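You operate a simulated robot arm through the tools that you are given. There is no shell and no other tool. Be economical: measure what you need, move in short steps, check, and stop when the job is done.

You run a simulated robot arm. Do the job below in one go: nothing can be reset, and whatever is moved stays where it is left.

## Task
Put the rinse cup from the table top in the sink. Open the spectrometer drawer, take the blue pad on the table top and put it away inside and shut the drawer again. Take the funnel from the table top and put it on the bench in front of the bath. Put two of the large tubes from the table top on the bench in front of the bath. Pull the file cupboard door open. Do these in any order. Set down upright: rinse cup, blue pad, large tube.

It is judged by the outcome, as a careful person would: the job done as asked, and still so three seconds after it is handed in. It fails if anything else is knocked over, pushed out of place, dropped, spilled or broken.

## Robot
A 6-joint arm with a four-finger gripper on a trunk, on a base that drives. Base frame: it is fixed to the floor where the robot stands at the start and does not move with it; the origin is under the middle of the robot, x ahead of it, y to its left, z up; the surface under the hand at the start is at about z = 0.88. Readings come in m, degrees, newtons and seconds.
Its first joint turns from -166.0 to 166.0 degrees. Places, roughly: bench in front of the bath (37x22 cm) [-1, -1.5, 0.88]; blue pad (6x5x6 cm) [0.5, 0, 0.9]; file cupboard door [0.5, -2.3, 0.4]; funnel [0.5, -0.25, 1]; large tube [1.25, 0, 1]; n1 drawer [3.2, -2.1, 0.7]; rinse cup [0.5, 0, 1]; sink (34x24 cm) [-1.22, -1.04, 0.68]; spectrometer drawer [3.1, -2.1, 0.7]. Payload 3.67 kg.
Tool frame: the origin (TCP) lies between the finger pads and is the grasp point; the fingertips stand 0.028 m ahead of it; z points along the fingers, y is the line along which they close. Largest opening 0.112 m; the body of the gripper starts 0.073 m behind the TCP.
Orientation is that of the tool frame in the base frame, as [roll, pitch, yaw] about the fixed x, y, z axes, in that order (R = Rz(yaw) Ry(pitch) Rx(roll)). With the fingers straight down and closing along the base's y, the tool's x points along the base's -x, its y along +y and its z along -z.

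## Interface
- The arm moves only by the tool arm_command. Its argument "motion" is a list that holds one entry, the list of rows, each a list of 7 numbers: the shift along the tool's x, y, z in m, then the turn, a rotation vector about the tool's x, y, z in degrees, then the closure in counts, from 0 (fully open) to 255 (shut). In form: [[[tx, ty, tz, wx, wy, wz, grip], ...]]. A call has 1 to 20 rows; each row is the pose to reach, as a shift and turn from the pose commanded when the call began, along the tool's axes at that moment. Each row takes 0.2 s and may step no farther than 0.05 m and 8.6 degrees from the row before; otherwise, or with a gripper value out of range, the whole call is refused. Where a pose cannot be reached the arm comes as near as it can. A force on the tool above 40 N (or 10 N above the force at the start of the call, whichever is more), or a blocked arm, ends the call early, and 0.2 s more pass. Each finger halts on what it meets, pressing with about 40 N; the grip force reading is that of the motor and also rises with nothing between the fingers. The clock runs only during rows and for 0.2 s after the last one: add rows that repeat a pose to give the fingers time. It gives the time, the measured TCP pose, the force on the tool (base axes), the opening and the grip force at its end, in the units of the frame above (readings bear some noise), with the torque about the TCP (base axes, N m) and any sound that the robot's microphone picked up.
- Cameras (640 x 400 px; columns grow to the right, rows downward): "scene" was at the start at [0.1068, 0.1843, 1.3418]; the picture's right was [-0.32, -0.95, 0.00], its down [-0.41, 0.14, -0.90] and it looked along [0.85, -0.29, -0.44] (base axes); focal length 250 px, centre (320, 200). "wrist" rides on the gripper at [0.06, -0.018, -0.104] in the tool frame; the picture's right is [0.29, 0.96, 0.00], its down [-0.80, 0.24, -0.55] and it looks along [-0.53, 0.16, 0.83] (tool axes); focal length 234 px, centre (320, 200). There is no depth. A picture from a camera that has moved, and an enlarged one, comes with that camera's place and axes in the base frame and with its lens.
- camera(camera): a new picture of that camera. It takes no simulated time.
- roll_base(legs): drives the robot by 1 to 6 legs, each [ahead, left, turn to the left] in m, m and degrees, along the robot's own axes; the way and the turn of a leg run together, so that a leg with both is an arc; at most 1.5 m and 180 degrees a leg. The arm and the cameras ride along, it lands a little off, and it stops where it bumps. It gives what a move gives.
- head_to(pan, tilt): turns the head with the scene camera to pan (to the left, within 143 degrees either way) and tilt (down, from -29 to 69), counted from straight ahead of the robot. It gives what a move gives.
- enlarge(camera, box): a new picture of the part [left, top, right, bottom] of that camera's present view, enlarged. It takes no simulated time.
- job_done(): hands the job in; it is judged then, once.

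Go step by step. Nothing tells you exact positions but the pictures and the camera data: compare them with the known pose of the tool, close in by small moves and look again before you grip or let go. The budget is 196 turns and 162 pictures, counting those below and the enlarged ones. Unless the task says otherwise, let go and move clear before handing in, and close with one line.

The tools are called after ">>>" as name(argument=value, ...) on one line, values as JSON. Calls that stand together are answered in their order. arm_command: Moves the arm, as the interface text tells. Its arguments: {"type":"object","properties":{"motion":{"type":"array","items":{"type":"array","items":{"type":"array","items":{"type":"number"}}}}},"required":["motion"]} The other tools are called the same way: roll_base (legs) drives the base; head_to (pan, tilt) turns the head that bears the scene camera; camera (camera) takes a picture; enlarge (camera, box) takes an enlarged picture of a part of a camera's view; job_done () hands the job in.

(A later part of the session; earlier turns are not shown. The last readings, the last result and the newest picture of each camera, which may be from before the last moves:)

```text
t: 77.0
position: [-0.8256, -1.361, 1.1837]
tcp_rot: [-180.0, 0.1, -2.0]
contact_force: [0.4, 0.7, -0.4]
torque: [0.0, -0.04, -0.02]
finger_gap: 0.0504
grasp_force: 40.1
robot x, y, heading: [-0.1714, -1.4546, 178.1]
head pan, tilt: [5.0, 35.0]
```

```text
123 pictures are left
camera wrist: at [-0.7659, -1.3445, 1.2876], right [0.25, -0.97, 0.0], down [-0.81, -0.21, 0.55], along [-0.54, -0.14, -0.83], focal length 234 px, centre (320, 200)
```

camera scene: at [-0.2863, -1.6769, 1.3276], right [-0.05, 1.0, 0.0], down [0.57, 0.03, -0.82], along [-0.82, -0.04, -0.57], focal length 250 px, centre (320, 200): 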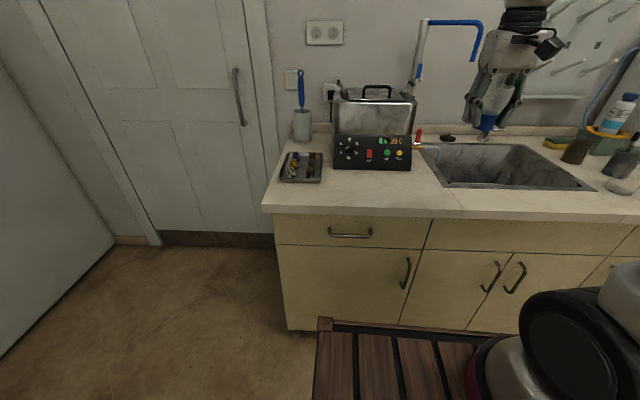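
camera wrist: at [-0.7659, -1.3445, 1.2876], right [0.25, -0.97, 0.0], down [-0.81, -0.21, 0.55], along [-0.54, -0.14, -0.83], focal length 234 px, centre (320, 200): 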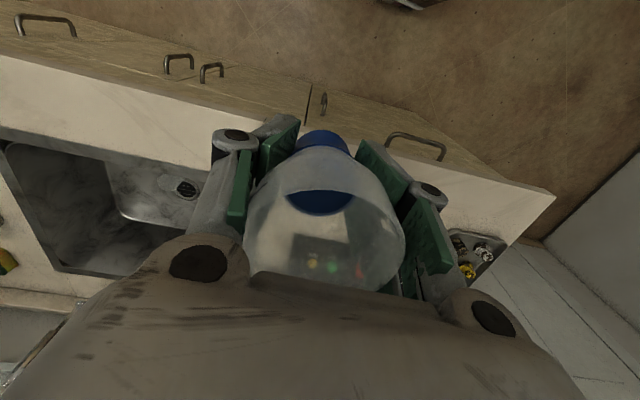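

The bench is clear. I place the funnel at about (-1.01, -1.60): move over and lower part way.

>>> arm_command(motion=[[[-0.0, 0.045, 0, 0, 0, 0, 200], [-0.0, 0.09, 0, 0, 0, 0, 200], [-0.0, 0.135, 0, 0, 0, 0, 200], [-0.0, 0.18, 0, 0, 0, 0, 200], [-0.03, 0.215, 0, 0, 0, 0, 200], [-0.06, 0.246, 0, 0, 0, 0, 200], [-0.1, 0.246, 0, 0, 0, 0, 200], [-0.14, 0.246, 0, 0, 0, 0, 200], [-0.1755, 0.246, 0, 0, 0, 0, 200], [-0.1755, 0.246, 0.05, 0, 0, 0, 200], [-0.1755, 0.246, 0.1, 0, 0, 0, 200], [-0.1755, 0.246, 0.15, 0, 0, 0, 200], [-0.1755, 0.246, 0.2, 0, 0, 0, 200], [-0.1755, 0.246, 0.22, 0, 0, 0, 200], [-0.1755, 0.246, 0.22, 0, 0, 0, 200]]])

>>> camera(camera="scene")

>>> camera(camera="wrist")

```text
t: 80.2
position: [-1.0103, -1.6007, 0.9613]
tcp_rot: [180.0, -0.1, -2.0]
contact_force: [0.6, 1.7, -0.7]
torque: [0.0, 0.01, -0.01]
finger_gap: 0.0503
grasp_force: 40.2
robot x, y, heading: [-0.1702, -1.4604, 177.8]
head pan, tilt: [5.0, 35.0]
```

```text
122 pictures are left
camera scene: at [-0.2863, -1.6771, 1.3276], right [-0.05, 1.0, 0.0], down [0.57, 0.03, -0.82], along [-0.82, -0.04, -0.57], focal length 250 px, centre (320, 200)
```

scene: 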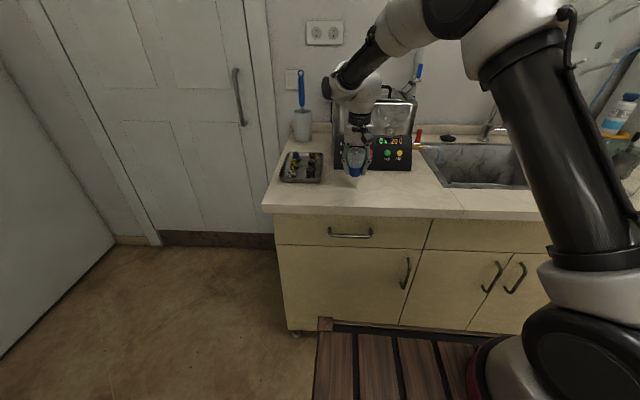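

```text
121 pictures are left
camera wrist: at [-0.9506, -1.5846, 1.0665], right [0.25, -0.97, 0.0], down [-0.81, -0.21, 0.55], along [-0.54, -0.14, -0.83], focal length 234 px, centre (320, 200)
```

wrist: 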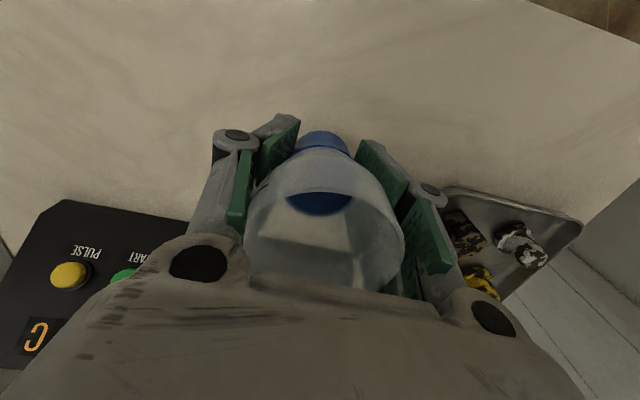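

Slightly away from the tray and panel (2 cm right, 1 cm back), then down to contact.

>>> arm_command(motion=[[[0.01, -0.02, 0.0, 0, 0, 0, 200], [0.01, -0.02, 0.025, 0, 0, 0, 200], [0.01, -0.02, 0.038, 0, 0, 0, 200], [0.01, -0.02, 0.043, 0, 0, 0, 200], [0.01, -0.02, 0.047, 0, 0, 0, 200], [0.01, -0.02, 0.047, 0, 0, 0, 200]]])

>>> camera(camera="wrist")

```text
t: 81.6
position: [-0.9984, -1.581, 0.9162]
tcp_rot: [180.0, 0.0, -2.0]
contact_force: [-0.3, -0.1, -1.1]
torque: [-0.03, 0.01, 0.0]
finger_gap: 0.0498
grasp_force: 39.8
robot x, y, heading: [-0.1695, -1.4592, 178.1]
head pan, tilt: [5.0, 35.0]
```

```text
120 pictures are left
camera wrist: at [-0.9386, -1.5651, 1.0205], right [0.25, -0.97, 0.0], down [-0.81, -0.21, 0.55], along [-0.54, -0.14, -0.83], focal length 234 px, centre (320, 200)
```

wrist: 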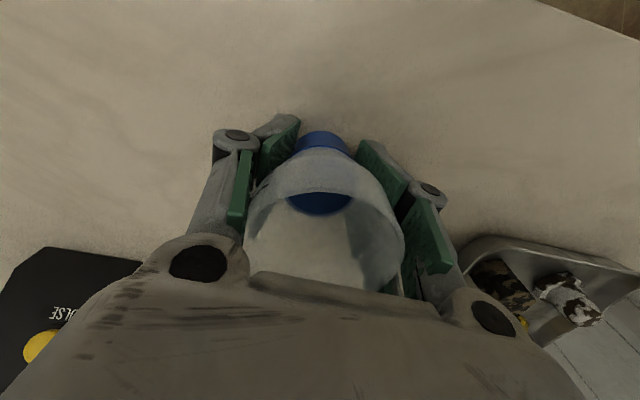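

No contact yet; I step down in millimetres.

>>> arm_command(motion=[[[0, 0, 0.002, 0, 0, 0, 200], [0, 0, 0.004, 0, 0, 0, 200], [0, 0, 0.006, 0, 0, 0, 200], [0, 0, 0.006, 0, 0, 0, 200]]])

```text
t: 82.6
position: [-0.9994, -1.5812, 0.9141]
tcp_rot: [179.8, 0.4, -2.0]
contact_force: [1.5, 0.3, 35.7]
torque: [0.11, -0.11, 0.03]
finger_gap: 0.0497
grasp_force: 39.9
robot x, y, heading: [-0.1724, -1.4586, 177.9]
head pan, tilt: [5.0, 35.0]
```

Contact made. I ease the load, open and rise.

>>> arm_command(motion=[[[0, 0, -0.004, 0, 0, 0, 200], [0, 0, -0.004, 0, 0, 0, 150], [0, 0, -0.004, 0, 0, 0, 110], [0, 0, -0.004, 0, 0, 0, 60], [0, 0, -0.004, 0, 0, 0, 60], [0, 0, -0.03, 0, 0, 0, 60], [0, 0, -0.07, 0, 0, 0, 60], [0, 0, -0.12, 0, 0, 0, 60], [0, 0, -0.17, 0, 0, 0, 60], [0, 0, -0.22, 0, 0, 0, 0], [0, 0, -0.27, 0, 0, 0, 0], [0.04, 0, -0.28, 0, 0, 0, 0], [0.08, -0.03, -0.28, 0, 0, 0, 0], [0.12, -0.06, -0.28, 0, 0, 0, 0], [0.16, -0.09, -0.28, 0, 0, 0, 0]]])

>>> camera(camera="scene")

>>> camera(camera="wrist")

```text
t: 85.8
position: [-0.8377, -1.4947, 1.1911]
tcp_rot: [-179.9, 0.0, -2.0]
contact_force: [-0.7, -0.6, -1.2]
torque: [0.02, -0.06, 0.02]
finger_gap: 0.1118
grasp_force: 0.0
robot x, y, heading: [-0.1695, -1.4569, 177.8]
head pan, tilt: [5.0, 35.0]
```

```text
119 pictures are left
camera scene: at [-0.2867, -1.6774, 1.3276], right [-0.05, 1.0, 0.0], down [0.57, 0.03, -0.82], along [-0.82, -0.04, -0.57], focal length 250 px, centre (320, 200)
```

scene: 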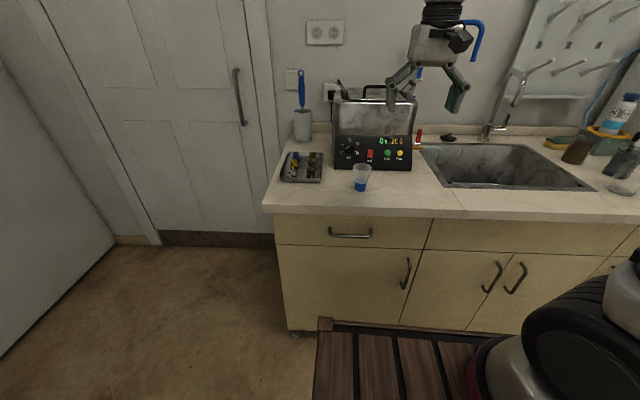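

```text
118 pictures are left
camera wrist: at [-0.7766, -1.4789, 1.2954], right [0.26, -0.97, 0.0], down [-0.81, -0.21, 0.55], along [-0.54, -0.14, -0.83], focal length 234 px, centre (320, 200)
```

wrist: 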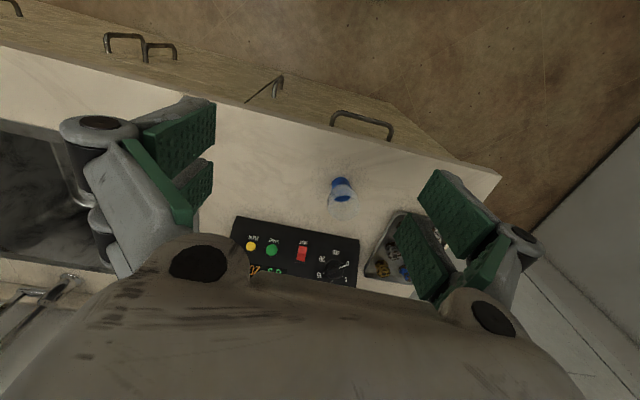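

The funnel stands well on the bench. Next the tubes: I approach the table from its right-hand side, facing tube 61 at about (0.88, -0.16).

>>> roll_base(legs=[[0, 0, -88], [0, -1.05, 0], [0.6, 0, 0]])

>>> head_to(pan=-10, tilt=35)

>>> camera(camera="scene")

>>> camera(camera="wrist")

```text
t: 97.8
position: [0.769, -0.1865, 1.1922]
tcp_rot: [-179.9, -0.1, -88.7]
contact_force: [-0.4, 0.2, 0.4]
torque: [0.0, -0.01, -0.02]
finger_gap: 0.1122
grasp_force: 0.1
robot x, y, heading: [0.841, -0.8483, 91.3]
head pan, tilt: [5.0, 35.0]
```

```text
t: 98.6
position: [0.77, -0.1868, 1.1924]
tcp_rot: [-180.0, 0.0, -88.8]
contact_force: [0.5, 0.0, 0.3]
torque: [-0.01, 0.01, -0.01]
finger_gap: 0.1122
grasp_force: 0.0
robot x, y, heading: [0.8402, -0.8481, 91.0]
head pan, tilt: [-10.0, 35.0]
```

```text
117 pictures are left
camera scene: at [0.6409, -0.7479, 1.3277], right [0.99, -0.15, 0.0], down [-0.09, -0.57, -0.82], along [0.12, 0.81, -0.57], focal length 250 px, centre (320, 200)
```

scene: 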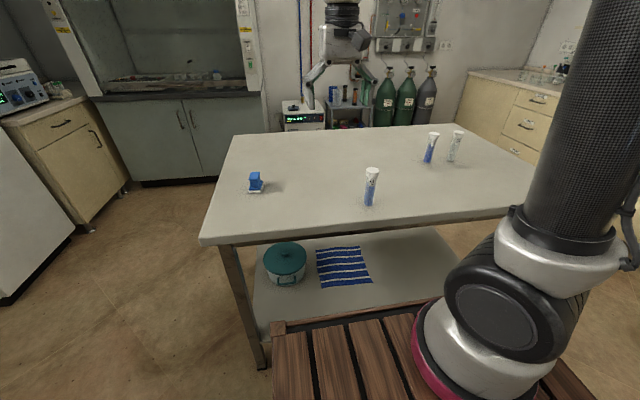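

```text
116 pictures are left
camera wrist: at [0.7874, -0.2461, 1.2961], right [-0.95, -0.31, 0.0], down [-0.26, 0.79, 0.55], along [-0.17, 0.53, -0.83], focal length 234 px, centre (320, 200)
```

wrist: 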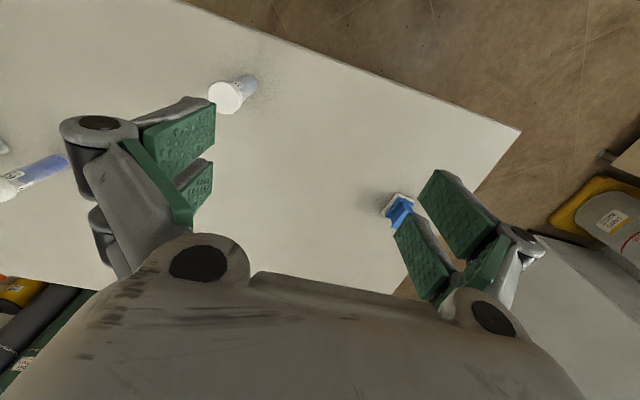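

Tube 61 is confirmed at about (0.878, -0.160). I move above it.

>>> arm_command(motion=[[[-0.01, -0.045, 0, 0, 0, 0, 0], [-0.02, -0.09, 0, 0, 0, 0, 0], [-0.024, -0.1086, 0.03, 0, 0, 0, 40], [-0.024, -0.1086, 0.07, 0, 0, 0, 73], [-0.024, -0.1086, 0.1, 0, 0, 0, 73], [-0.024, -0.1086, 0.1, 0, 0, 0, 73]]])

>>> camera(camera="wrist")

```text
t: 100.0
position: [0.8755, -0.1618, 1.092]
tcp_rot: [180.0, -0.1, -88.9]
contact_force: [0.0, 0.8, 0.1]
torque: [-0.02, -0.01, 0.0]
finger_gap: 0.0798
grasp_force: 0.1
robot x, y, heading: [0.8462, -0.8475, 91.1]
head pan, tilt: [-10.0, 35.0]
```

```text
115 pictures are left
camera wrist: at [0.8952, -0.2208, 1.1975], right [-0.95, -0.31, 0.0], down [-0.26, 0.79, 0.55], along [-0.17, 0.53, -0.83], focal length 234 px, centre (320, 200)
```

wrist: 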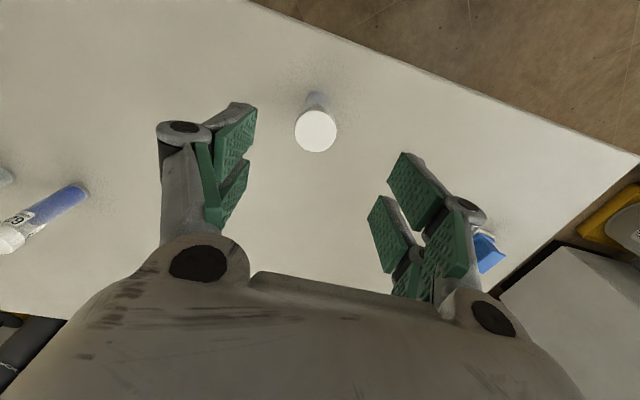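

Aligned within millimetres. I descend and grip.

>>> arm_command(motion=[[[0, -0.003, 0.05, 0, 0, 0, 73], [0, -0.003, 0.1, 0, 0, 0, 73], [0, -0.003, 0.145, 0, 0, 0, 73], [0, -0.003, 0.154, 0, 0, 0, 73], [0, -0.003, 0.154, 0, 0, 0, 120], [0, -0.003, 0.154, 0, 0, 0, 170], [0, -0.003, 0.154, 0, 0, 0, 220], [0, -0.003, 0.154, 0, 0, 0, 220], [0, -0.003, 0.154, 0, 0, 0, 220]]])

>>> camera(camera="wrist")

```text
t: 102.0
position: [0.8805, -0.1591, 0.9365]
tcp_rot: [179.9, -0.1, -88.7]
contact_force: [1.2, 0.0, 1.0]
torque: [0.0, 0.0, 0.01]
finger_gap: 0.0256
grasp_force: 40.6
robot x, y, heading: [0.8425, -0.8514, 91.4]
head pan, tilt: [-10.0, 35.0]
```

```text
114 pictures are left
camera wrist: at [0.8993, -0.218, 1.0427], right [-0.95, -0.31, 0.0], down [-0.26, 0.79, 0.55], along [-0.17, 0.53, -0.83], focal length 234 px, centre (320, 200)
```

wrist: 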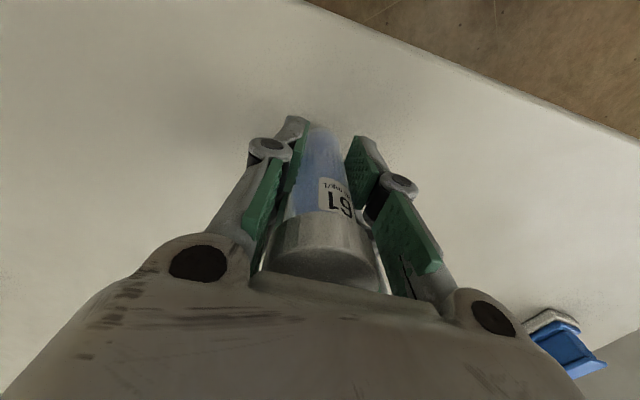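

Tube 61 is held. I lift it and drive back to the bath bench.

>>> arm_command(motion=[[[0, 0, -0.03, 0, 0, 0, 220], [0, 0, -0.08, 0, 0, 0, 220], [0, 0, -0.13, 0, 0, 0, 220], [0, 0, -0.18, 0, 0, 0, 220], [0, 0, -0.23, 0, 0, 0, 220], [0, 0, -0.25, 0, 0, 0, 220], [0, 0, -0.25, 0, 0, 0, 220]]])

>>> roll_base(legs=[[-0.6, 0, 0], [0, 1.05, 0], [0, 0, 88]])

>>> head_to(pan=5, tilt=35)

>>> camera(camera="scene")

>>> camera(camera="wrist")

```text
t: 103.6
position: [0.8794, -0.1583, 1.1864]
tcp_rot: [180.0, -0.1, -88.8]
contact_force: [0.0, 0.1, -1.4]
torque: [-0.02, 0.01, 0.02]
finger_gap: 0.0251
grasp_force: 40.3
robot x, y, heading: [0.8442, -0.85, 91.0]
head pan, tilt: [-10.0, 35.0]
```

```text
t: 115.7
position: [-0.8807, -1.399, 1.1869]
tcp_rot: [-180.0, -0.1, -0.6]
contact_force: [0.6, -0.8, -0.8]
torque: [-0.02, 0.01, -0.02]
finger_gap: 0.0249
grasp_force: 39.3
robot x, y, heading: [-0.1917, -1.4591, 179.1]
head pan, tilt: [-10.0, 35.0]
```

```text
t: 116.5
position: [-0.881, -1.3994, 1.188]
tcp_rot: [180.0, 0.0, -0.5]
contact_force: [-0.6, 0.3, -1.0]
torque: [0.02, 0.02, -0.01]
finger_gap: 0.0248
grasp_force: 40.0
robot x, y, heading: [-0.1906, -1.4549, 179.5]
head pan, tilt: [5.0, 35.0]
```

```text
113 pictures are left
camera scene: at [-0.3024, -1.6802, 1.3277], right [-0.08, 1.0, 0.0], down [0.57, 0.04, -0.82], along [-0.82, -0.06, -0.57], focal length 250 px, centre (320, 200)
```

scene: 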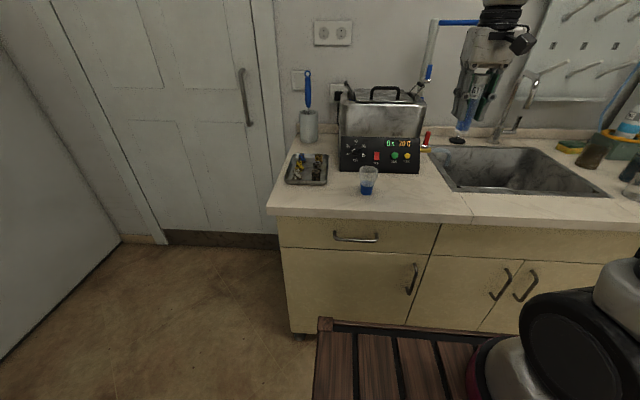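

```text
112 pictures are left
camera wrist: at [-0.8214, -1.3822, 1.2917], right [0.28, -0.96, 0.0], down [-0.8, -0.23, 0.55], along [-0.53, -0.15, -0.83], focal length 234 px, centre (320, 200)
```

wrist: 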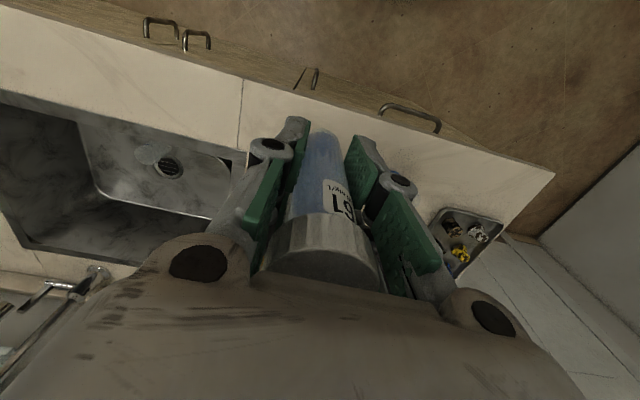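

I place this tube at about (-1.01, -1.365); moving over and lowering to just above the bench.

>>> arm_command(motion=[[[-0.045, -0.015, 0, 0, 0, 0, 220], [-0.09, -0.035, 0, 0, 0, 0, 220], [-0.129, -0.035, 0, 0, 0, 0, 220], [-0.129, -0.035, 0.05, 0, 0, 0, 220], [-0.129, -0.035, 0.1, 0, 0, 0, 220], [-0.129, -0.035, 0.15, 0, 0, 0, 220], [-0.129, -0.035, 0.2, 0, 0, 0, 220], [-0.129, -0.035, 0.235, 0, 0, 0, 220], [-0.129, -0.035, 0.235, 0, 0, 0, 220]]])

>>> camera(camera="scene")

>>> camera(camera="wrist")

```text
t: 118.5
position: [-1.0102, -1.367, 0.9523]
tcp_rot: [-180.0, 0.0, -0.6]
contact_force: [0.1, -0.2, -1.1]
torque: [-0.06, 0.02, 0.0]
finger_gap: 0.0248
grasp_force: 40.2
robot x, y, heading: [-0.1909, -1.459, 179.0]
head pan, tilt: [5.0, 35.0]
```

```text
111 pictures are left
camera scene: at [-0.3023, -1.6803, 1.3277], right [-0.08, 1.0, 0.0], down [0.57, 0.04, -0.82], along [-0.82, -0.06, -0.57], focal length 250 px, centre (320, 200)
```

scene: 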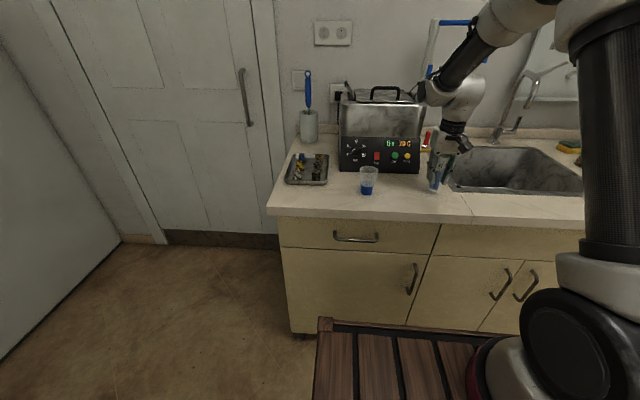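

```text
110 pictures are left
camera wrist: at [-0.9504, -1.3492, 1.0564], right [0.28, -0.96, 0.0], down [-0.8, -0.23, 0.55], along [-0.53, -0.15, -0.83], focal length 234 px, centre (320, 200)
```

wrist: 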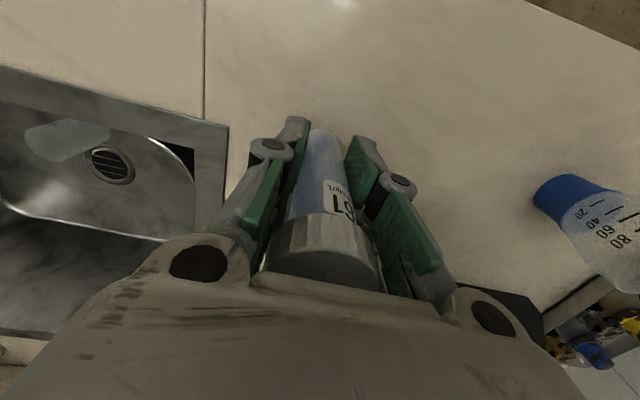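

I shift the tube squarely in front of the bath's panel; also checking the cup in the sink in close-up.

>>> enlarge(camera="wrist", box=[0, 80, 200, 205])

>>> arm_command(motion=[[[-0.033, 0.028, 0, 0, 0, 0, 220], [-0.033, 0.028, 0.008, 0, 0, 0, 220], [-0.033, 0.028, 0.012, 0, 0, 0, 220], [-0.033, 0.028, 0.015, 0, 0, 0, 220], [-0.033, 0.028, 0.018, 0, 0, 0, 220], [-0.033, 0.028, 0.018, 0, 0, 0, 220]]])

```text
3.20 times, centred on (100, 142) of wrist
camera zoom: at [-0.9504, -1.3492, 1.0564], right [0.28, -0.96, 0.0], down [-0.8, -0.23, 0.55], along [-0.53, -0.15, -0.83], focal length 749 px, centre (1024, 384)
```

zoom: 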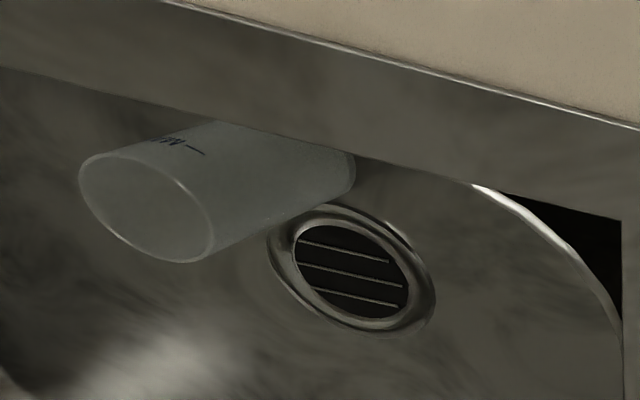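

```text
t: 119.9
position: [-1.0436, -1.3921, 0.9383]
tcp_rot: [180.0, 0.4, -0.6]
contact_force: [1.5, -0.5, 14.4]
torque: [-0.04, -0.12, 0.0]
finger_gap: 0.0244
grasp_force: 39.7
robot x, y, heading: [-0.1935, -1.4566, 179.5]
head pan, tilt: [5.0, 35.0]
stopped in row 6: the force on the tool passed its limit at 42 N (the readings are from after the stop); the commanded pose is now the measured one
```

The cup stands upright at (-1.152, -1.038), and the tube is in contact. I release and rise.

>>> arm_command(motion=[[[0, 0, -0.001, 0, 0, 0, 200], [0, 0, -0.001, 0, 0, 0, 170], [0, 0, -0.001, 0, 0, 0, 130], [0, 0, -0.001, 0, 0, 0, 110], [0, 0, -0.001, 0, 0, 0, 110], [0, 0, -0.04, 0, 0, 0, 110], [0, 0, -0.09, 0, 0, 0, 110], [0, 0, -0.14, 0, 0, 0, 110], [0, 0, -0.19, 0, 0, 0, 60], [0, 0, -0.24, 0, 0, 0, 0], [0.045, 0, -0.25, 0, 0, 0, 0], [0.09, 0, -0.25, 0, 0, 0, 0], [0.14, 0, -0.25, 0, 0, 0, 0], [0.18, 0, -0.25, 0, 0, 0, 0]]])

>>> camera(camera="scene")

>>> camera(camera="wrist")

```text
t: 122.9
position: [-0.8624, -1.3916, 1.1838]
tcp_rot: [179.9, 0.2, -0.6]
contact_force: [-1.5, 0.2, -1.0]
torque: [-0.01, -0.04, -0.03]
finger_gap: 0.1117
grasp_force: 0.0
robot x, y, heading: [-0.1933, -1.4546, 179.5]
head pan, tilt: [5.0, 35.0]
```

```text
108 pictures are left
camera scene: at [-0.3029, -1.6804, 1.3276], right [-0.08, 1.0, 0.0], down [0.57, 0.04, -0.82], along [-0.82, -0.06, -0.57], focal length 250 px, centre (320, 200)
```

scene: 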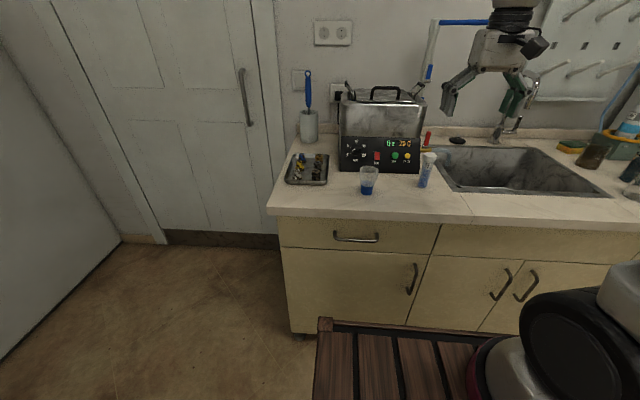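

```text
107 pictures are left
camera wrist: at [-0.8021, -1.3746, 1.2876], right [0.28, -0.96, 0.0], down [-0.8, -0.23, 0.56], along [-0.54, -0.15, -0.83], focal length 234 px, centre (320, 200)
```

wrist: 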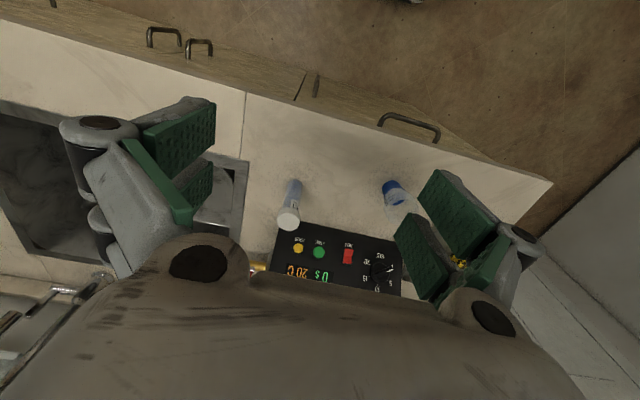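

Tube 61 stands in place. Next I fetch tube 62 at about (1.206, 0.089).

>>> roll_base(legs=[[0, 0, -89], [0, -1.4, 0], [0.73, 0, 0]])

>>> head_to(pan=-10, tilt=35)

>>> camera(camera="scene")

>>> camera(camera="wrist")

```text
t: 137.3
position: [1.2709, -0.0675, 1.1842]
tcp_rot: [180.0, 0.2, -89.8]
contact_force: [0.5, -0.4, 0.2]
torque: [-0.06, -0.05, -0.01]
finger_gap: 0.1119
grasp_force: 0.1
robot x, y, heading: [1.212, -0.7388, 90.4]
head pan, tilt: [5.0, 35.0]
```

```text
t: 138.1
position: [1.2701, -0.0664, 1.1841]
tcp_rot: [-179.9, 0.3, -89.8]
contact_force: [0.4, 0.5, -0.5]
torque: [-0.03, 0.03, -0.02]
finger_gap: 0.1119
grasp_force: 0.0
robot x, y, heading: [1.214, -0.7374, 89.9]
head pan, tilt: [-10.0, 35.0]
```

```text
106 pictures are left
camera scene: at [1.0138, -0.6319, 1.3277], right [0.99, -0.17, 0.0], down [-0.1, -0.57, -0.82], along [0.14, 0.81, -0.57], focal length 250 px, centre (320, 200)
```

scene: 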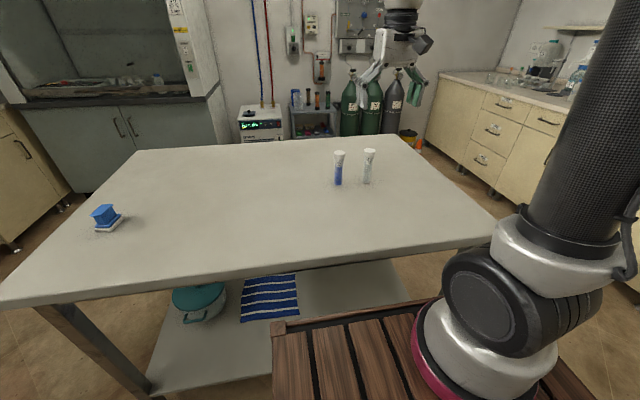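

```text
105 pictures are left
camera wrist: at [1.2885, -0.1264, 1.2883], right [-0.96, -0.29, 0.0], down [-0.24, 0.79, 0.56], along [-0.16, 0.53, -0.83], focal length 234 px, centre (320, 200)
```

wrist: 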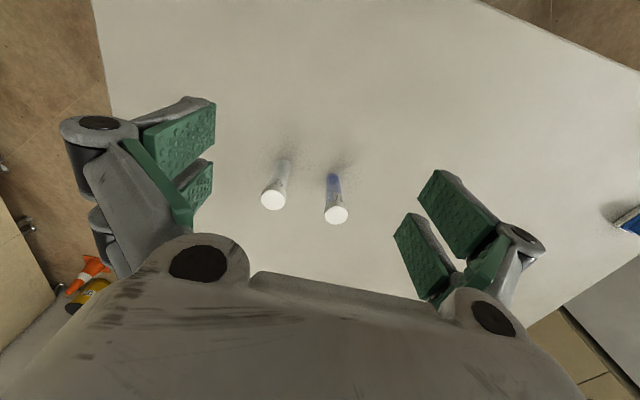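

Tube 62 is at about (1.200, 0.080), tube 60 10 cm beside it. I position above 62 with the fingers partly closed.

>>> arm_command(motion=[[[-0.045, 0.02, 0, 0, 0, 0, 50], [-0.09, 0.04, 0, 0, 0, 0, 100], [-0.13, 0.06, 0, 0, 0, 0, 118], [-0.1467, 0.07, 0.03, 0, 0, 0, 118], [-0.1467, 0.07, 0.07, 0, 0, 0, 118], [-0.1467, 0.07, 0.095, 0, 0, 0, 118], [-0.1467, 0.07, 0.095, 0, 0, 0, 118]]])

>>> camera(camera="wrist")

```text
t: 139.7
position: [1.1989, 0.0806, 1.091]
tcp_rot: [180.0, 0.3, -89.8]
contact_force: [0.7, 0.6, -0.7]
torque: [-0.01, 0.0, 0.01]
finger_gap: 0.0597
grasp_force: 0.0
robot x, y, heading: [1.2121, -0.739, 90.2]
head pan, tilt: [-10.0, 35.0]
```

```text
104 pictures are left
camera wrist: at [1.2176, 0.0209, 1.1949], right [-0.96, -0.29, 0.0], down [-0.24, 0.79, 0.56], along [-0.16, 0.53, -0.83], focal length 234 px, centre (320, 200)
```

wrist: 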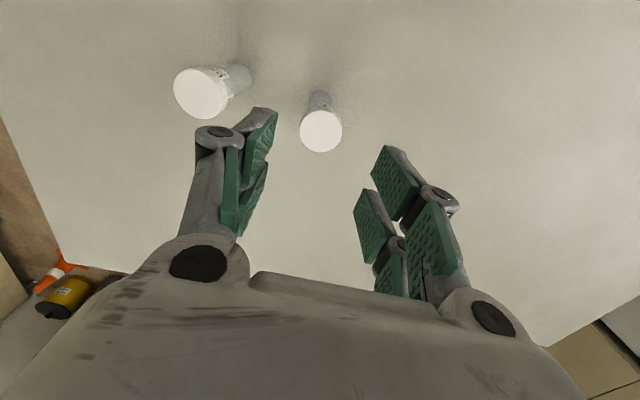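

Aligned; the outer finger clears tube 60 by about 1.5 cm. Down and grip.

>>> arm_command(motion=[[[0, 0, 0.05, 0, 0, 0, 118], [0, 0, 0.1, 0, 0, 0, 118], [0, 0, 0.145, 0, 0, 0, 118], [0, 0, 0.154, 0, 0, 0, 118], [0, 0, 0.154, 0, 0, 0, 160], [0, 0, 0.154, 0, 0, 0, 200], [0, 0, 0.154, 0, 0, 0, 220], [0, 0, 0.154, 0, 0, 0, 220]]])

>>> camera(camera="wrist")

```text
t: 141.5
position: [1.198, 0.0821, 0.9363]
tcp_rot: [180.0, 0.2, -89.8]
contact_force: [0.0, 0.1, 0.5]
torque: [0.0, 0.0, 0.01]
finger_gap: 0.0264
grasp_force: 40.1
robot x, y, heading: [1.2134, -0.7404, 90.3]
head pan, tilt: [-10.0, 35.0]
```

```text
103 pictures are left
camera wrist: at [1.2161, 0.0217, 1.0408], right [-0.96, -0.29, 0.0], down [-0.24, 0.79, 0.56], along [-0.16, 0.53, -0.83], focal length 234 px, centre (320, 200)
```

wrist: 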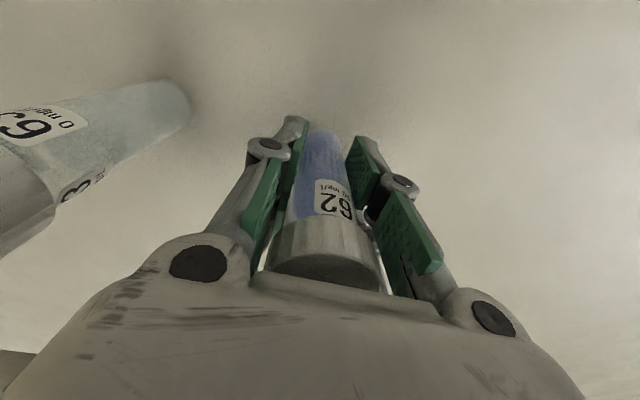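

Tube 62 is held. Lift and return to the bath bench.

>>> arm_command(motion=[[[0, 0, -0.03, 0, 0, 0, 220], [0, 0, -0.08, 0, 0, 0, 220], [0, 0, -0.13, 0, 0, 0, 220], [0, 0, -0.18, 0, 0, 0, 220], [0.03, 0, -0.22, 0, 0, 0, 220], [0.06, 0, -0.25, 0, 0, 0, 220], [0.1, 0, -0.25, 0, 0, 0, 220], [0.13, 0, -0.25, 0, 0, 0, 220]]])

>>> roll_base(legs=[[-0.73, 0, 0], [0, 1.4, 0], [0, 0, 89]])

>>> head_to(pan=5, tilt=35)

>>> camera(camera="scene")

>>> camera(camera="wrist")

```text
t: 143.3
position: [1.2022, -0.0506, 1.1829]
tcp_rot: [-180.0, 0.2, -89.8]
contact_force: [0.7, 1.0, -1.5]
torque: [-0.05, -0.05, 0.03]
finger_gap: 0.0263
grasp_force: 40.1
robot x, y, heading: [1.2139, -0.7379, 90.1]
head pan, tilt: [-10.0, 35.0]
```

```text
t: 157.7
position: [-0.865, -1.4908, 1.1835]
tcp_rot: [180.0, 0.3, 0.3]
contact_force: [0.2, 0.7, -1.8]
torque: [-0.04, 0.01, 0.01]
finger_gap: 0.0263
grasp_force: 39.9
robot x, y, heading: [-0.1767, -1.4724, -179.4]
head pan, tilt: [-10.0, 35.0]
```

```text
t: 158.4
position: [-0.8652, -1.4919, 1.1839]
tcp_rot: [180.0, 0.3, 0.4]
contact_force: [0.2, 0.3, -1.5]
torque: [-0.01, -0.01, 0.01]
finger_gap: 0.0262
grasp_force: 39.9
robot x, y, heading: [-0.1783, -1.4757, -179.5]
head pan, tilt: [5.0, 35.0]
```

```text
102 pictures are left
camera scene: at [-0.2846, -1.7008, 1.3277], right [-0.09, 1.0, 0.0], down [0.57, 0.05, -0.82], along [-0.82, -0.08, -0.57], focal length 250 px, centre (320, 200)
```

scene: 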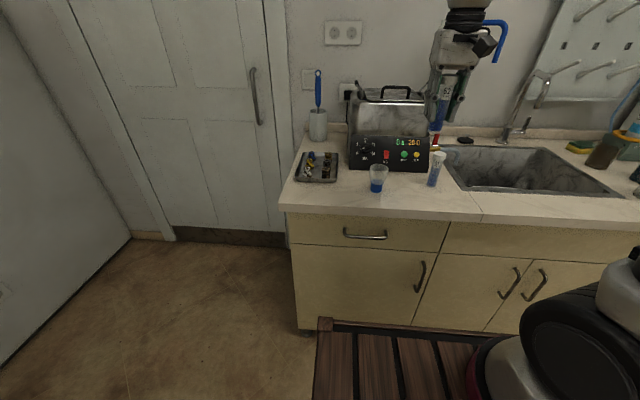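

```text
101 pictures are left
camera wrist: at [-0.8052, -1.4731, 1.2883], right [0.3, -0.96, 0.0], down [-0.79, -0.25, 0.56], along [-0.53, -0.16, -0.83], focal length 234 px, centre (320, 200)
```

wrist: 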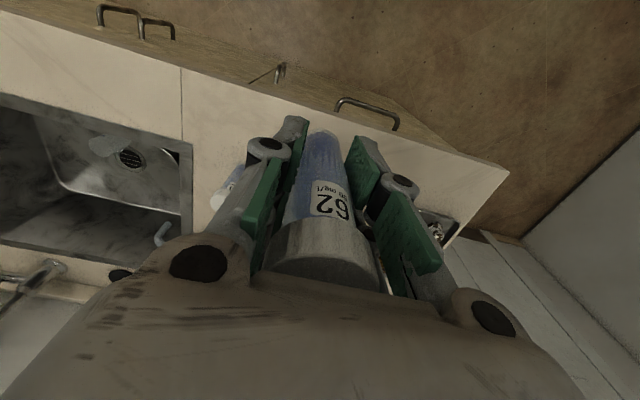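

I put tube 62 at about (-0.96, -1.478), between and slightly ahead of the other two.

>>> arm_command(motion=[[[-0.04, -0.014, 0, 0, 0, 0, 220], [-0.08, -0.014, 0, 0, 0, 0, 220], [-0.095, -0.014, 0.03, 0, 0, 0, 220], [-0.095, -0.014, 0.08, 0, 0, 0, 220], [-0.095, -0.014, 0.13, 0, 0, 0, 220], [-0.095, -0.014, 0.17, 0, 0, 0, 220], [-0.095, -0.014, 0.17, 0, 0, 0, 220]]])

>>> camera(camera="scene")

>>> camera(camera="wrist")

```text
t: 160.1
position: [-0.9617, -1.4775, 1.0133]
tcp_rot: [179.9, 0.4, 0.5]
contact_force: [0.1, 0.2, -1.0]
torque: [-0.05, 0.06, 0.03]
finger_gap: 0.0261
grasp_force: 40.3
robot x, y, heading: [-0.1793, -1.4776, -179.5]
head pan, tilt: [5.0, 35.0]
```

```text
100 pictures are left
camera scene: at [-0.2846, -1.7008, 1.3277], right [-0.09, 1.0, 0.0], down [0.57, 0.05, -0.82], along [-0.82, -0.08, -0.57], focal length 250 px, centre (320, 200)
```

scene: 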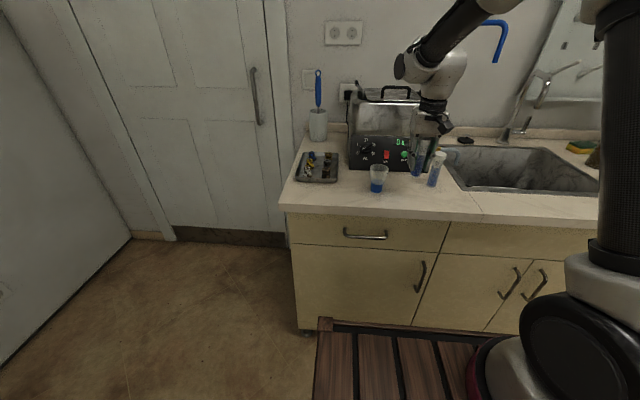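

```text
99 pictures are left
camera wrist: at [-0.9024, -1.4599, 1.1185], right [0.3, -0.96, 0.0], down [-0.79, -0.25, 0.56], along [-0.53, -0.16, -0.83], focal length 234 px, centre (320, 200)
```

wrist: 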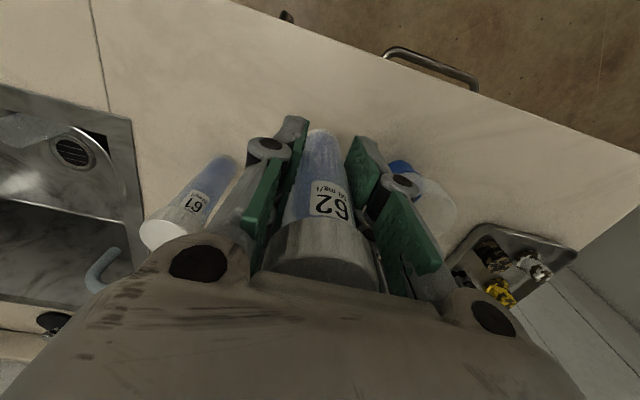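

Shift 1 cm toward tube 61 for more clearance from the funnel, then down to contact.

>>> arm_command(motion=[[[0.005, -0.013, 0, 0, 0, 0, 220], [0.005, -0.013, 0.04, 0, 0, 0, 220], [0.005, -0.013, 0.065, 0, 0, 0, 220], [0.005, -0.013, 0.072, 0, 0, 0, 220], [0.005, -0.013, 0.075, 0, 0, 0, 220], [0.005, -0.013, 0.078, 0, 0, 0, 220], [0.005, -0.013, 0.079, 0, 0, 0, 220]]])

>>> camera(camera="wrist")

```text
t: 161.7
position: [-0.957, -1.4649, 0.9367]
tcp_rot: [180.0, 0.3, 0.5]
contact_force: [-2.0, 1.3, 14.0]
torque: [0.08, 0.03, -0.02]
finger_gap: 0.0262
grasp_force: 39.8
robot x, y, heading: [-0.1755, -1.4755, -179.8]
head pan, tilt: [5.0, 35.0]
```

```text
98 pictures are left
camera wrist: at [-0.8969, -1.4463, 1.0403], right [0.3, -0.96, 0.0], down [-0.79, -0.25, 0.56], along [-0.54, -0.16, -0.83], focal length 234 px, centre (320, 200)
```

wrist: 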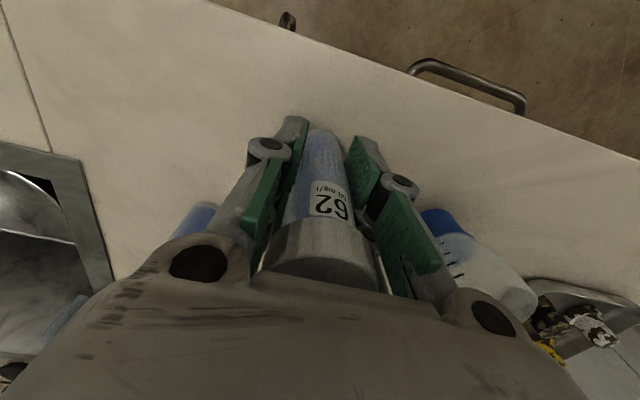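

In contact. I open only a little (to about 5 cm) and rise straight.

>>> arm_command(motion=[[[0, 0, -0.001, 0, 0, 0, 200], [0, 0, -0.001, 0, 0, 0, 180], [0, 0, -0.001, 0, 0, 0, 155], [0, 0, -0.001, 0, 0, 0, 140], [0, 0, -0.001, 0, 0, 0, 140], [0, 0, -0.04, 0, 0, 0, 140], [0, 0, -0.09, 0, 0, 0, 140], [0, 0, -0.14, 0, 0, 0, 140], [0, 0, -0.19, 0, 0, 0, 60], [0, 0, -0.24, 0, 0, 0, 0], [0.045, 0, -0.25, 0, 0, 0, 0], [0.09, 0, -0.25, 0, 0, 0, 0]]])

>>> camera(camera="scene")

>>> enlarge(camera="scene", box=[280, 110, 480, 235])

```text
t: 164.2
position: [-0.8643, -1.4647, 1.184]
tcp_rot: [179.9, 0.2, 0.4]
contact_force: [-0.5, 0.0, -0.5]
torque: [0.04, -0.07, 0.0]
finger_gap: 0.1118
grasp_force: 0.0
robot x, y, heading: [-0.1808, -1.4762, -179.6]
head pan, tilt: [5.0, 35.0]
```

```text
97 pictures are left
camera scene: at [-0.2851, -1.7009, 1.3276], right [-0.09, 1.0, 0.0], down [0.57, 0.05, -0.82], along [-0.82, -0.08, -0.57], focal length 250 px, centre (320, 200)
```

scene: 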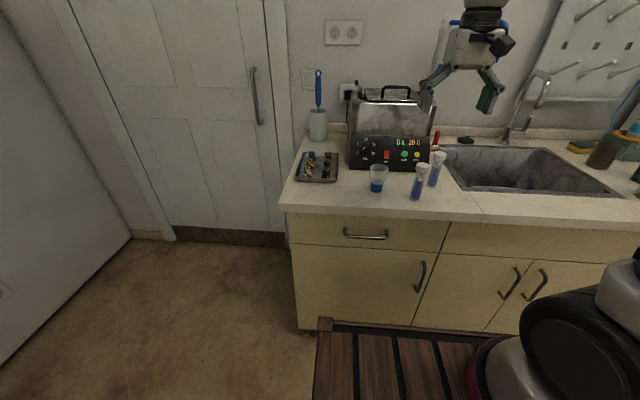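

```text
3.20 times, centred on (380, 172) of scene
camera zoom: at [-0.2851, -1.7009, 1.3276], right [-0.09, 1.0, 0.0], down [0.57, 0.05, -0.82], along [-0.82, -0.08, -0.57], focal length 800 px, centre (128, 288)
```

zoom: 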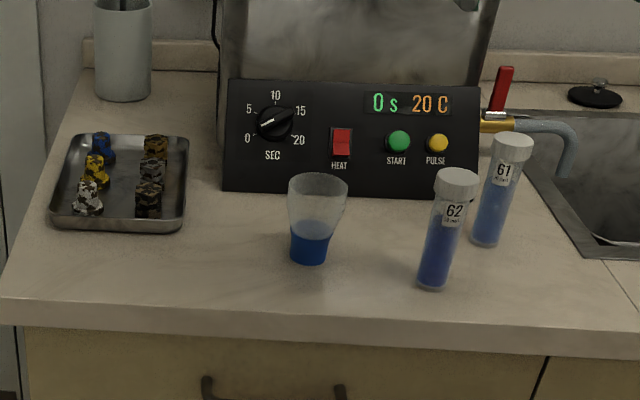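

Both tubes and the funnel stand upright in front of the bath. Next I turn toward the file cupboard to look at its door.

>>> roll_base(legs=[[-0.1, 0, 0], [0, 0, 90], [0, 0.35, 0]])

>>> head_to(pan=5, tilt=35)

>>> camera(camera="scene")

```text
t: 171.1
position: [0.263, -2.1588, 1.1856]
tcp_rot: [-180.0, 0.3, 90.7]
contact_force: [0.8, 0.2, 0.2]
torque: [-0.01, -0.01, 0.0]
finger_gap: 0.1121
grasp_force: 0.2
robot x, y, heading: [0.2723, -1.4757, -89.3]
head pan, tilt: [5.0, 35.0]
```

```text
t: 171.7
position: [0.2641, -2.1594, 1.185]
tcp_rot: [-179.9, 0.4, 90.7]
contact_force: [0.5, 0.4, -0.4]
torque: [0.0, -0.02, 0.01]
finger_gap: 0.1123
grasp_force: 0.0
robot x, y, heading: [0.2741, -1.4746, -89.1]
head pan, tilt: [5.0, 35.0]
```

```text
95 pictures are left
camera scene: at [0.4959, -1.5786, 1.3277], right [-1.0, -0.1, 0.0], down [-0.06, 0.57, -0.82], along [0.08, -0.82, -0.57], focal length 250 px, centre (320, 200)
```

scene: 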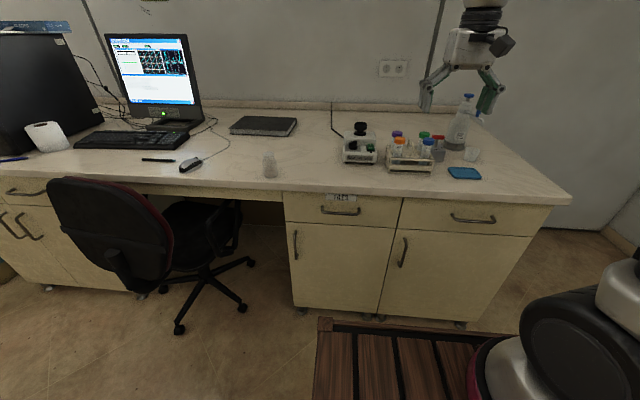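

>>> enlarge(camera="scene", box=[270, 175, 530, 335])

>>> enlarge(camera="scene", box=[270, 180, 410, 260])

```text
2.46 times, centred on (400, 255) of scene
camera zoom: at [0.4959, -1.5786, 1.3277], right [-1.0, -0.1, 0.0], down [-0.06, 0.57, -0.82], along [0.08, -0.82, -0.57], focal length 615 px, centre (123, 65)
```

zoom: 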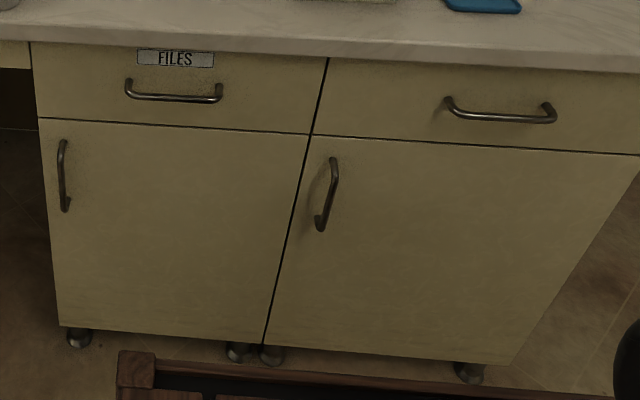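

```text
4.57 times, centred on (340, 220) of scene
camera zoom: at [0.4959, -1.5786, 1.3277], right [-1.0, -0.1, 0.0], down [-0.06, 0.57, -0.82], along [0.08, -0.82, -0.57], focal length 1143 px, centre (229, 109)
```

zoom: 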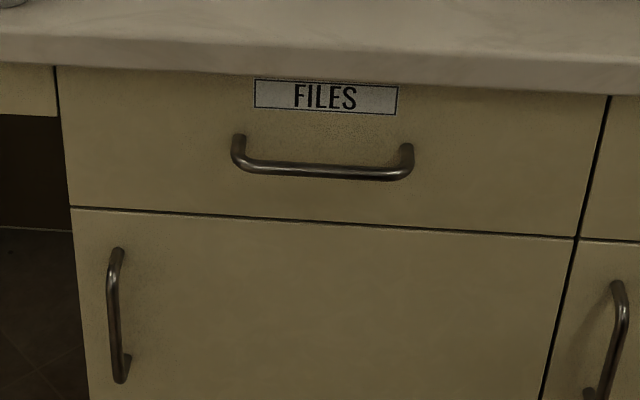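

The left column is labelled FILES; its door's vertical handle is at about x 0.66, z 0.53–0.68, hinged on the right. I back up a little and tilt the tool forward to approach the handle from the front.

>>> roll_base(legs=[[-0.09, 0, -1]])

>>> arm_command(motion=[[[0, 0.0, 0, 0, -8.4, 0, 0], [0, 0.0, 0, 0, -16.8, 0, 0], [0, 0.0, 0, 0, -25.2, 0, 0], [0, 0.0, 0, 0, -33.6, 0, 0], [0, 0.0, 0, 0, -42, 0, 0], [0, 0.0, 0, 0, -50, 0, 0], [0, 0.0, 0, 0, -55, 0, 0], [0, 0.0, 0, 0, -55, 0, 0]]])

>>> camera(camera="scene")

>>> camera(camera="wrist")

```text
t: 172.8
position: [0.2522, -2.0694, 1.1853]
tcp_rot: [-180.0, 0.3, 89.9]
contact_force: [-0.3, 0.1, 0.8]
torque: [-0.04, 0.03, -0.02]
finger_gap: 0.1121
grasp_force: 0.1
robot x, y, heading: [0.2732, -1.3809, -90.3]
head pan, tilt: [5.0, 35.0]
```

```text
t: 174.6
position: [0.2543, -2.0778, 1.1964]
tcp_rot: [179.9, 55.2, 89.7]
contact_force: [0.4, -0.6, 0.7]
torque: [0.0, 0.01, 0.03]
finger_gap: 0.1119
grasp_force: 0.0
out of reach, approached as far as the arm can: row 7, 8
robot x, y, heading: [0.2738, -1.382, -90.7]
head pan, tilt: [5.0, 35.0]
```

```text
92 pictures are left
camera scene: at [0.4937, -1.4924, 1.3277], right [-1.0, -0.08, 0.0], down [-0.05, 0.57, -0.82], along [0.07, -0.82, -0.57], focal length 250 px, centre (320, 200)
```

scene: 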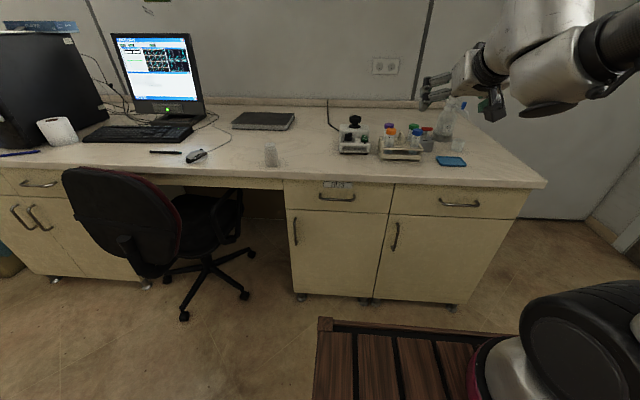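

```text
91 pictures are left
camera wrist: at [0.2371, -1.9582, 1.2079], right [0.96, 0.16, -0.24], down [0.24, 0.0, 0.97], along [0.16, -0.99, -0.04], focal length 234 px, centre (320, 200)
```

wrist: 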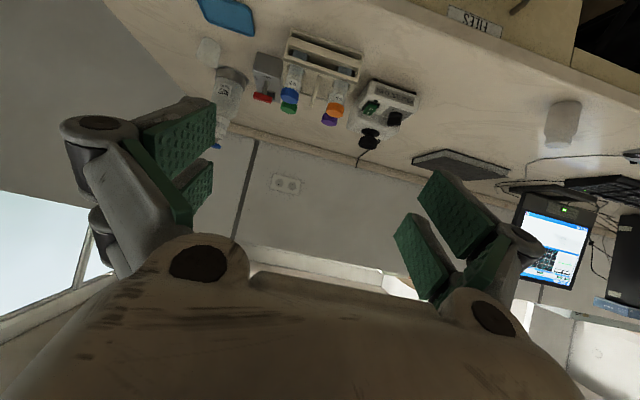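

The tilt works. I take a close-up of the handle from this position to triangulate it.

>>> enlarge(camera="scene", box=[270, 170, 430, 270])

```text
4.00 times, centred on (350, 220) of scene
camera zoom: at [0.4937, -1.4924, 1.3277], right [-1.0, -0.08, 0.0], down [-0.05, 0.57, -0.82], along [0.07, -0.82, -0.57], focal length 1000 px, centre (200, 120)
```

zoom: 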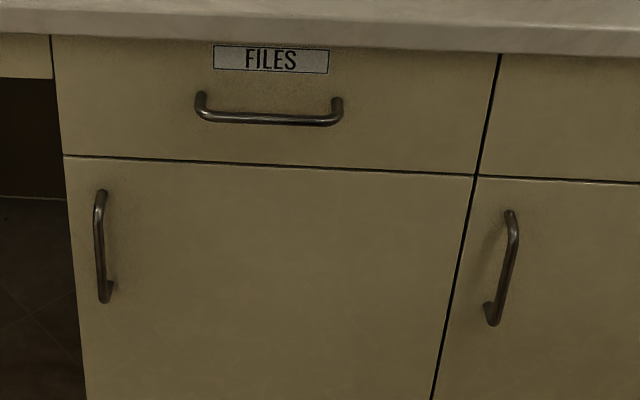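

I move right across first at this height, then down in front of the handle.

>>> arm_command(motion=[[[0, 0.045, 0, 0, 0, 0, 0], [0, 0.09, 0, 0, 0, 0, 0], [0, 0.135, 0, 0, 0, 0, 0], [0, 0.18, 0, 0, 0, 0, 0], [0, 0.225, 0, 0, 0, 0, 0], [0, 0.27, 0, 0, 0, 0, 0], [0, 0.315, 0, 0, 0, 0, 0], [0, 0.36, 0, 0, 0, 0, 0], [0, 0.405, 0, 0, 0, 0, 0], [0.04, 0.406, 0.025, 0, 0, 0, 0], [0.08, 0.406, 0.05, 0, 0, 0, 0], [0.12, 0.406, 0.075, 0, 0, 0, 0], [0.16, 0.406, 0.1, 0, 0, 0, 0], [0.16, 0.406, 0.1, 0, 0, 0, 0]]])

>>> camera(camera="scene")

>>> camera(camera="wrist")

```text
t: 177.6
position: [0.6601, -2.0717, 1.0082]
tcp_rot: [-180.0, 55.2, 89.7]
contact_force: [1.0, -0.3, -0.4]
torque: [-0.01, 0.02, 0.0]
finger_gap: 0.1119
grasp_force: 0.1
robot x, y, heading: [0.2736, -1.381, -90.1]
head pan, tilt: [5.0, 35.0]
```

```text
89 pictures are left
camera scene: at [0.4938, -1.4924, 1.3276], right [-1.0, -0.08, 0.0], down [-0.05, 0.57, -0.82], along [0.07, -0.82, -0.57], focal length 250 px, centre (320, 200)
```

scene: 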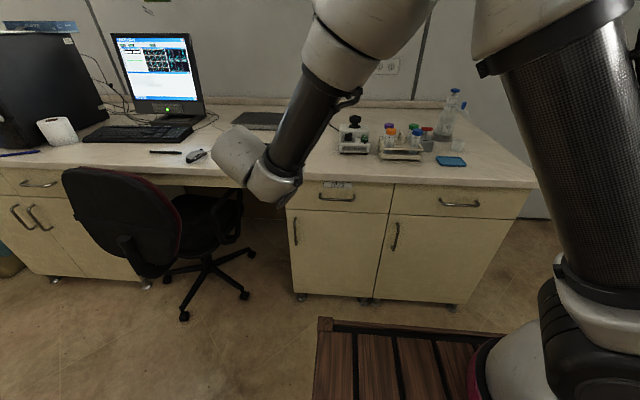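

```text
88 pictures are left
camera wrist: at [0.6421, -1.9523, 1.0187], right [0.96, 0.16, -0.24], down [0.24, 0.0, 0.97], along [0.16, -0.99, -0.04], focal length 234 px, centre (320, 200)
```

wrist: 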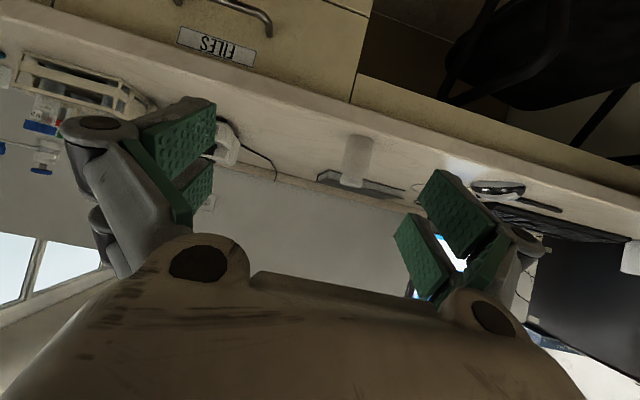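

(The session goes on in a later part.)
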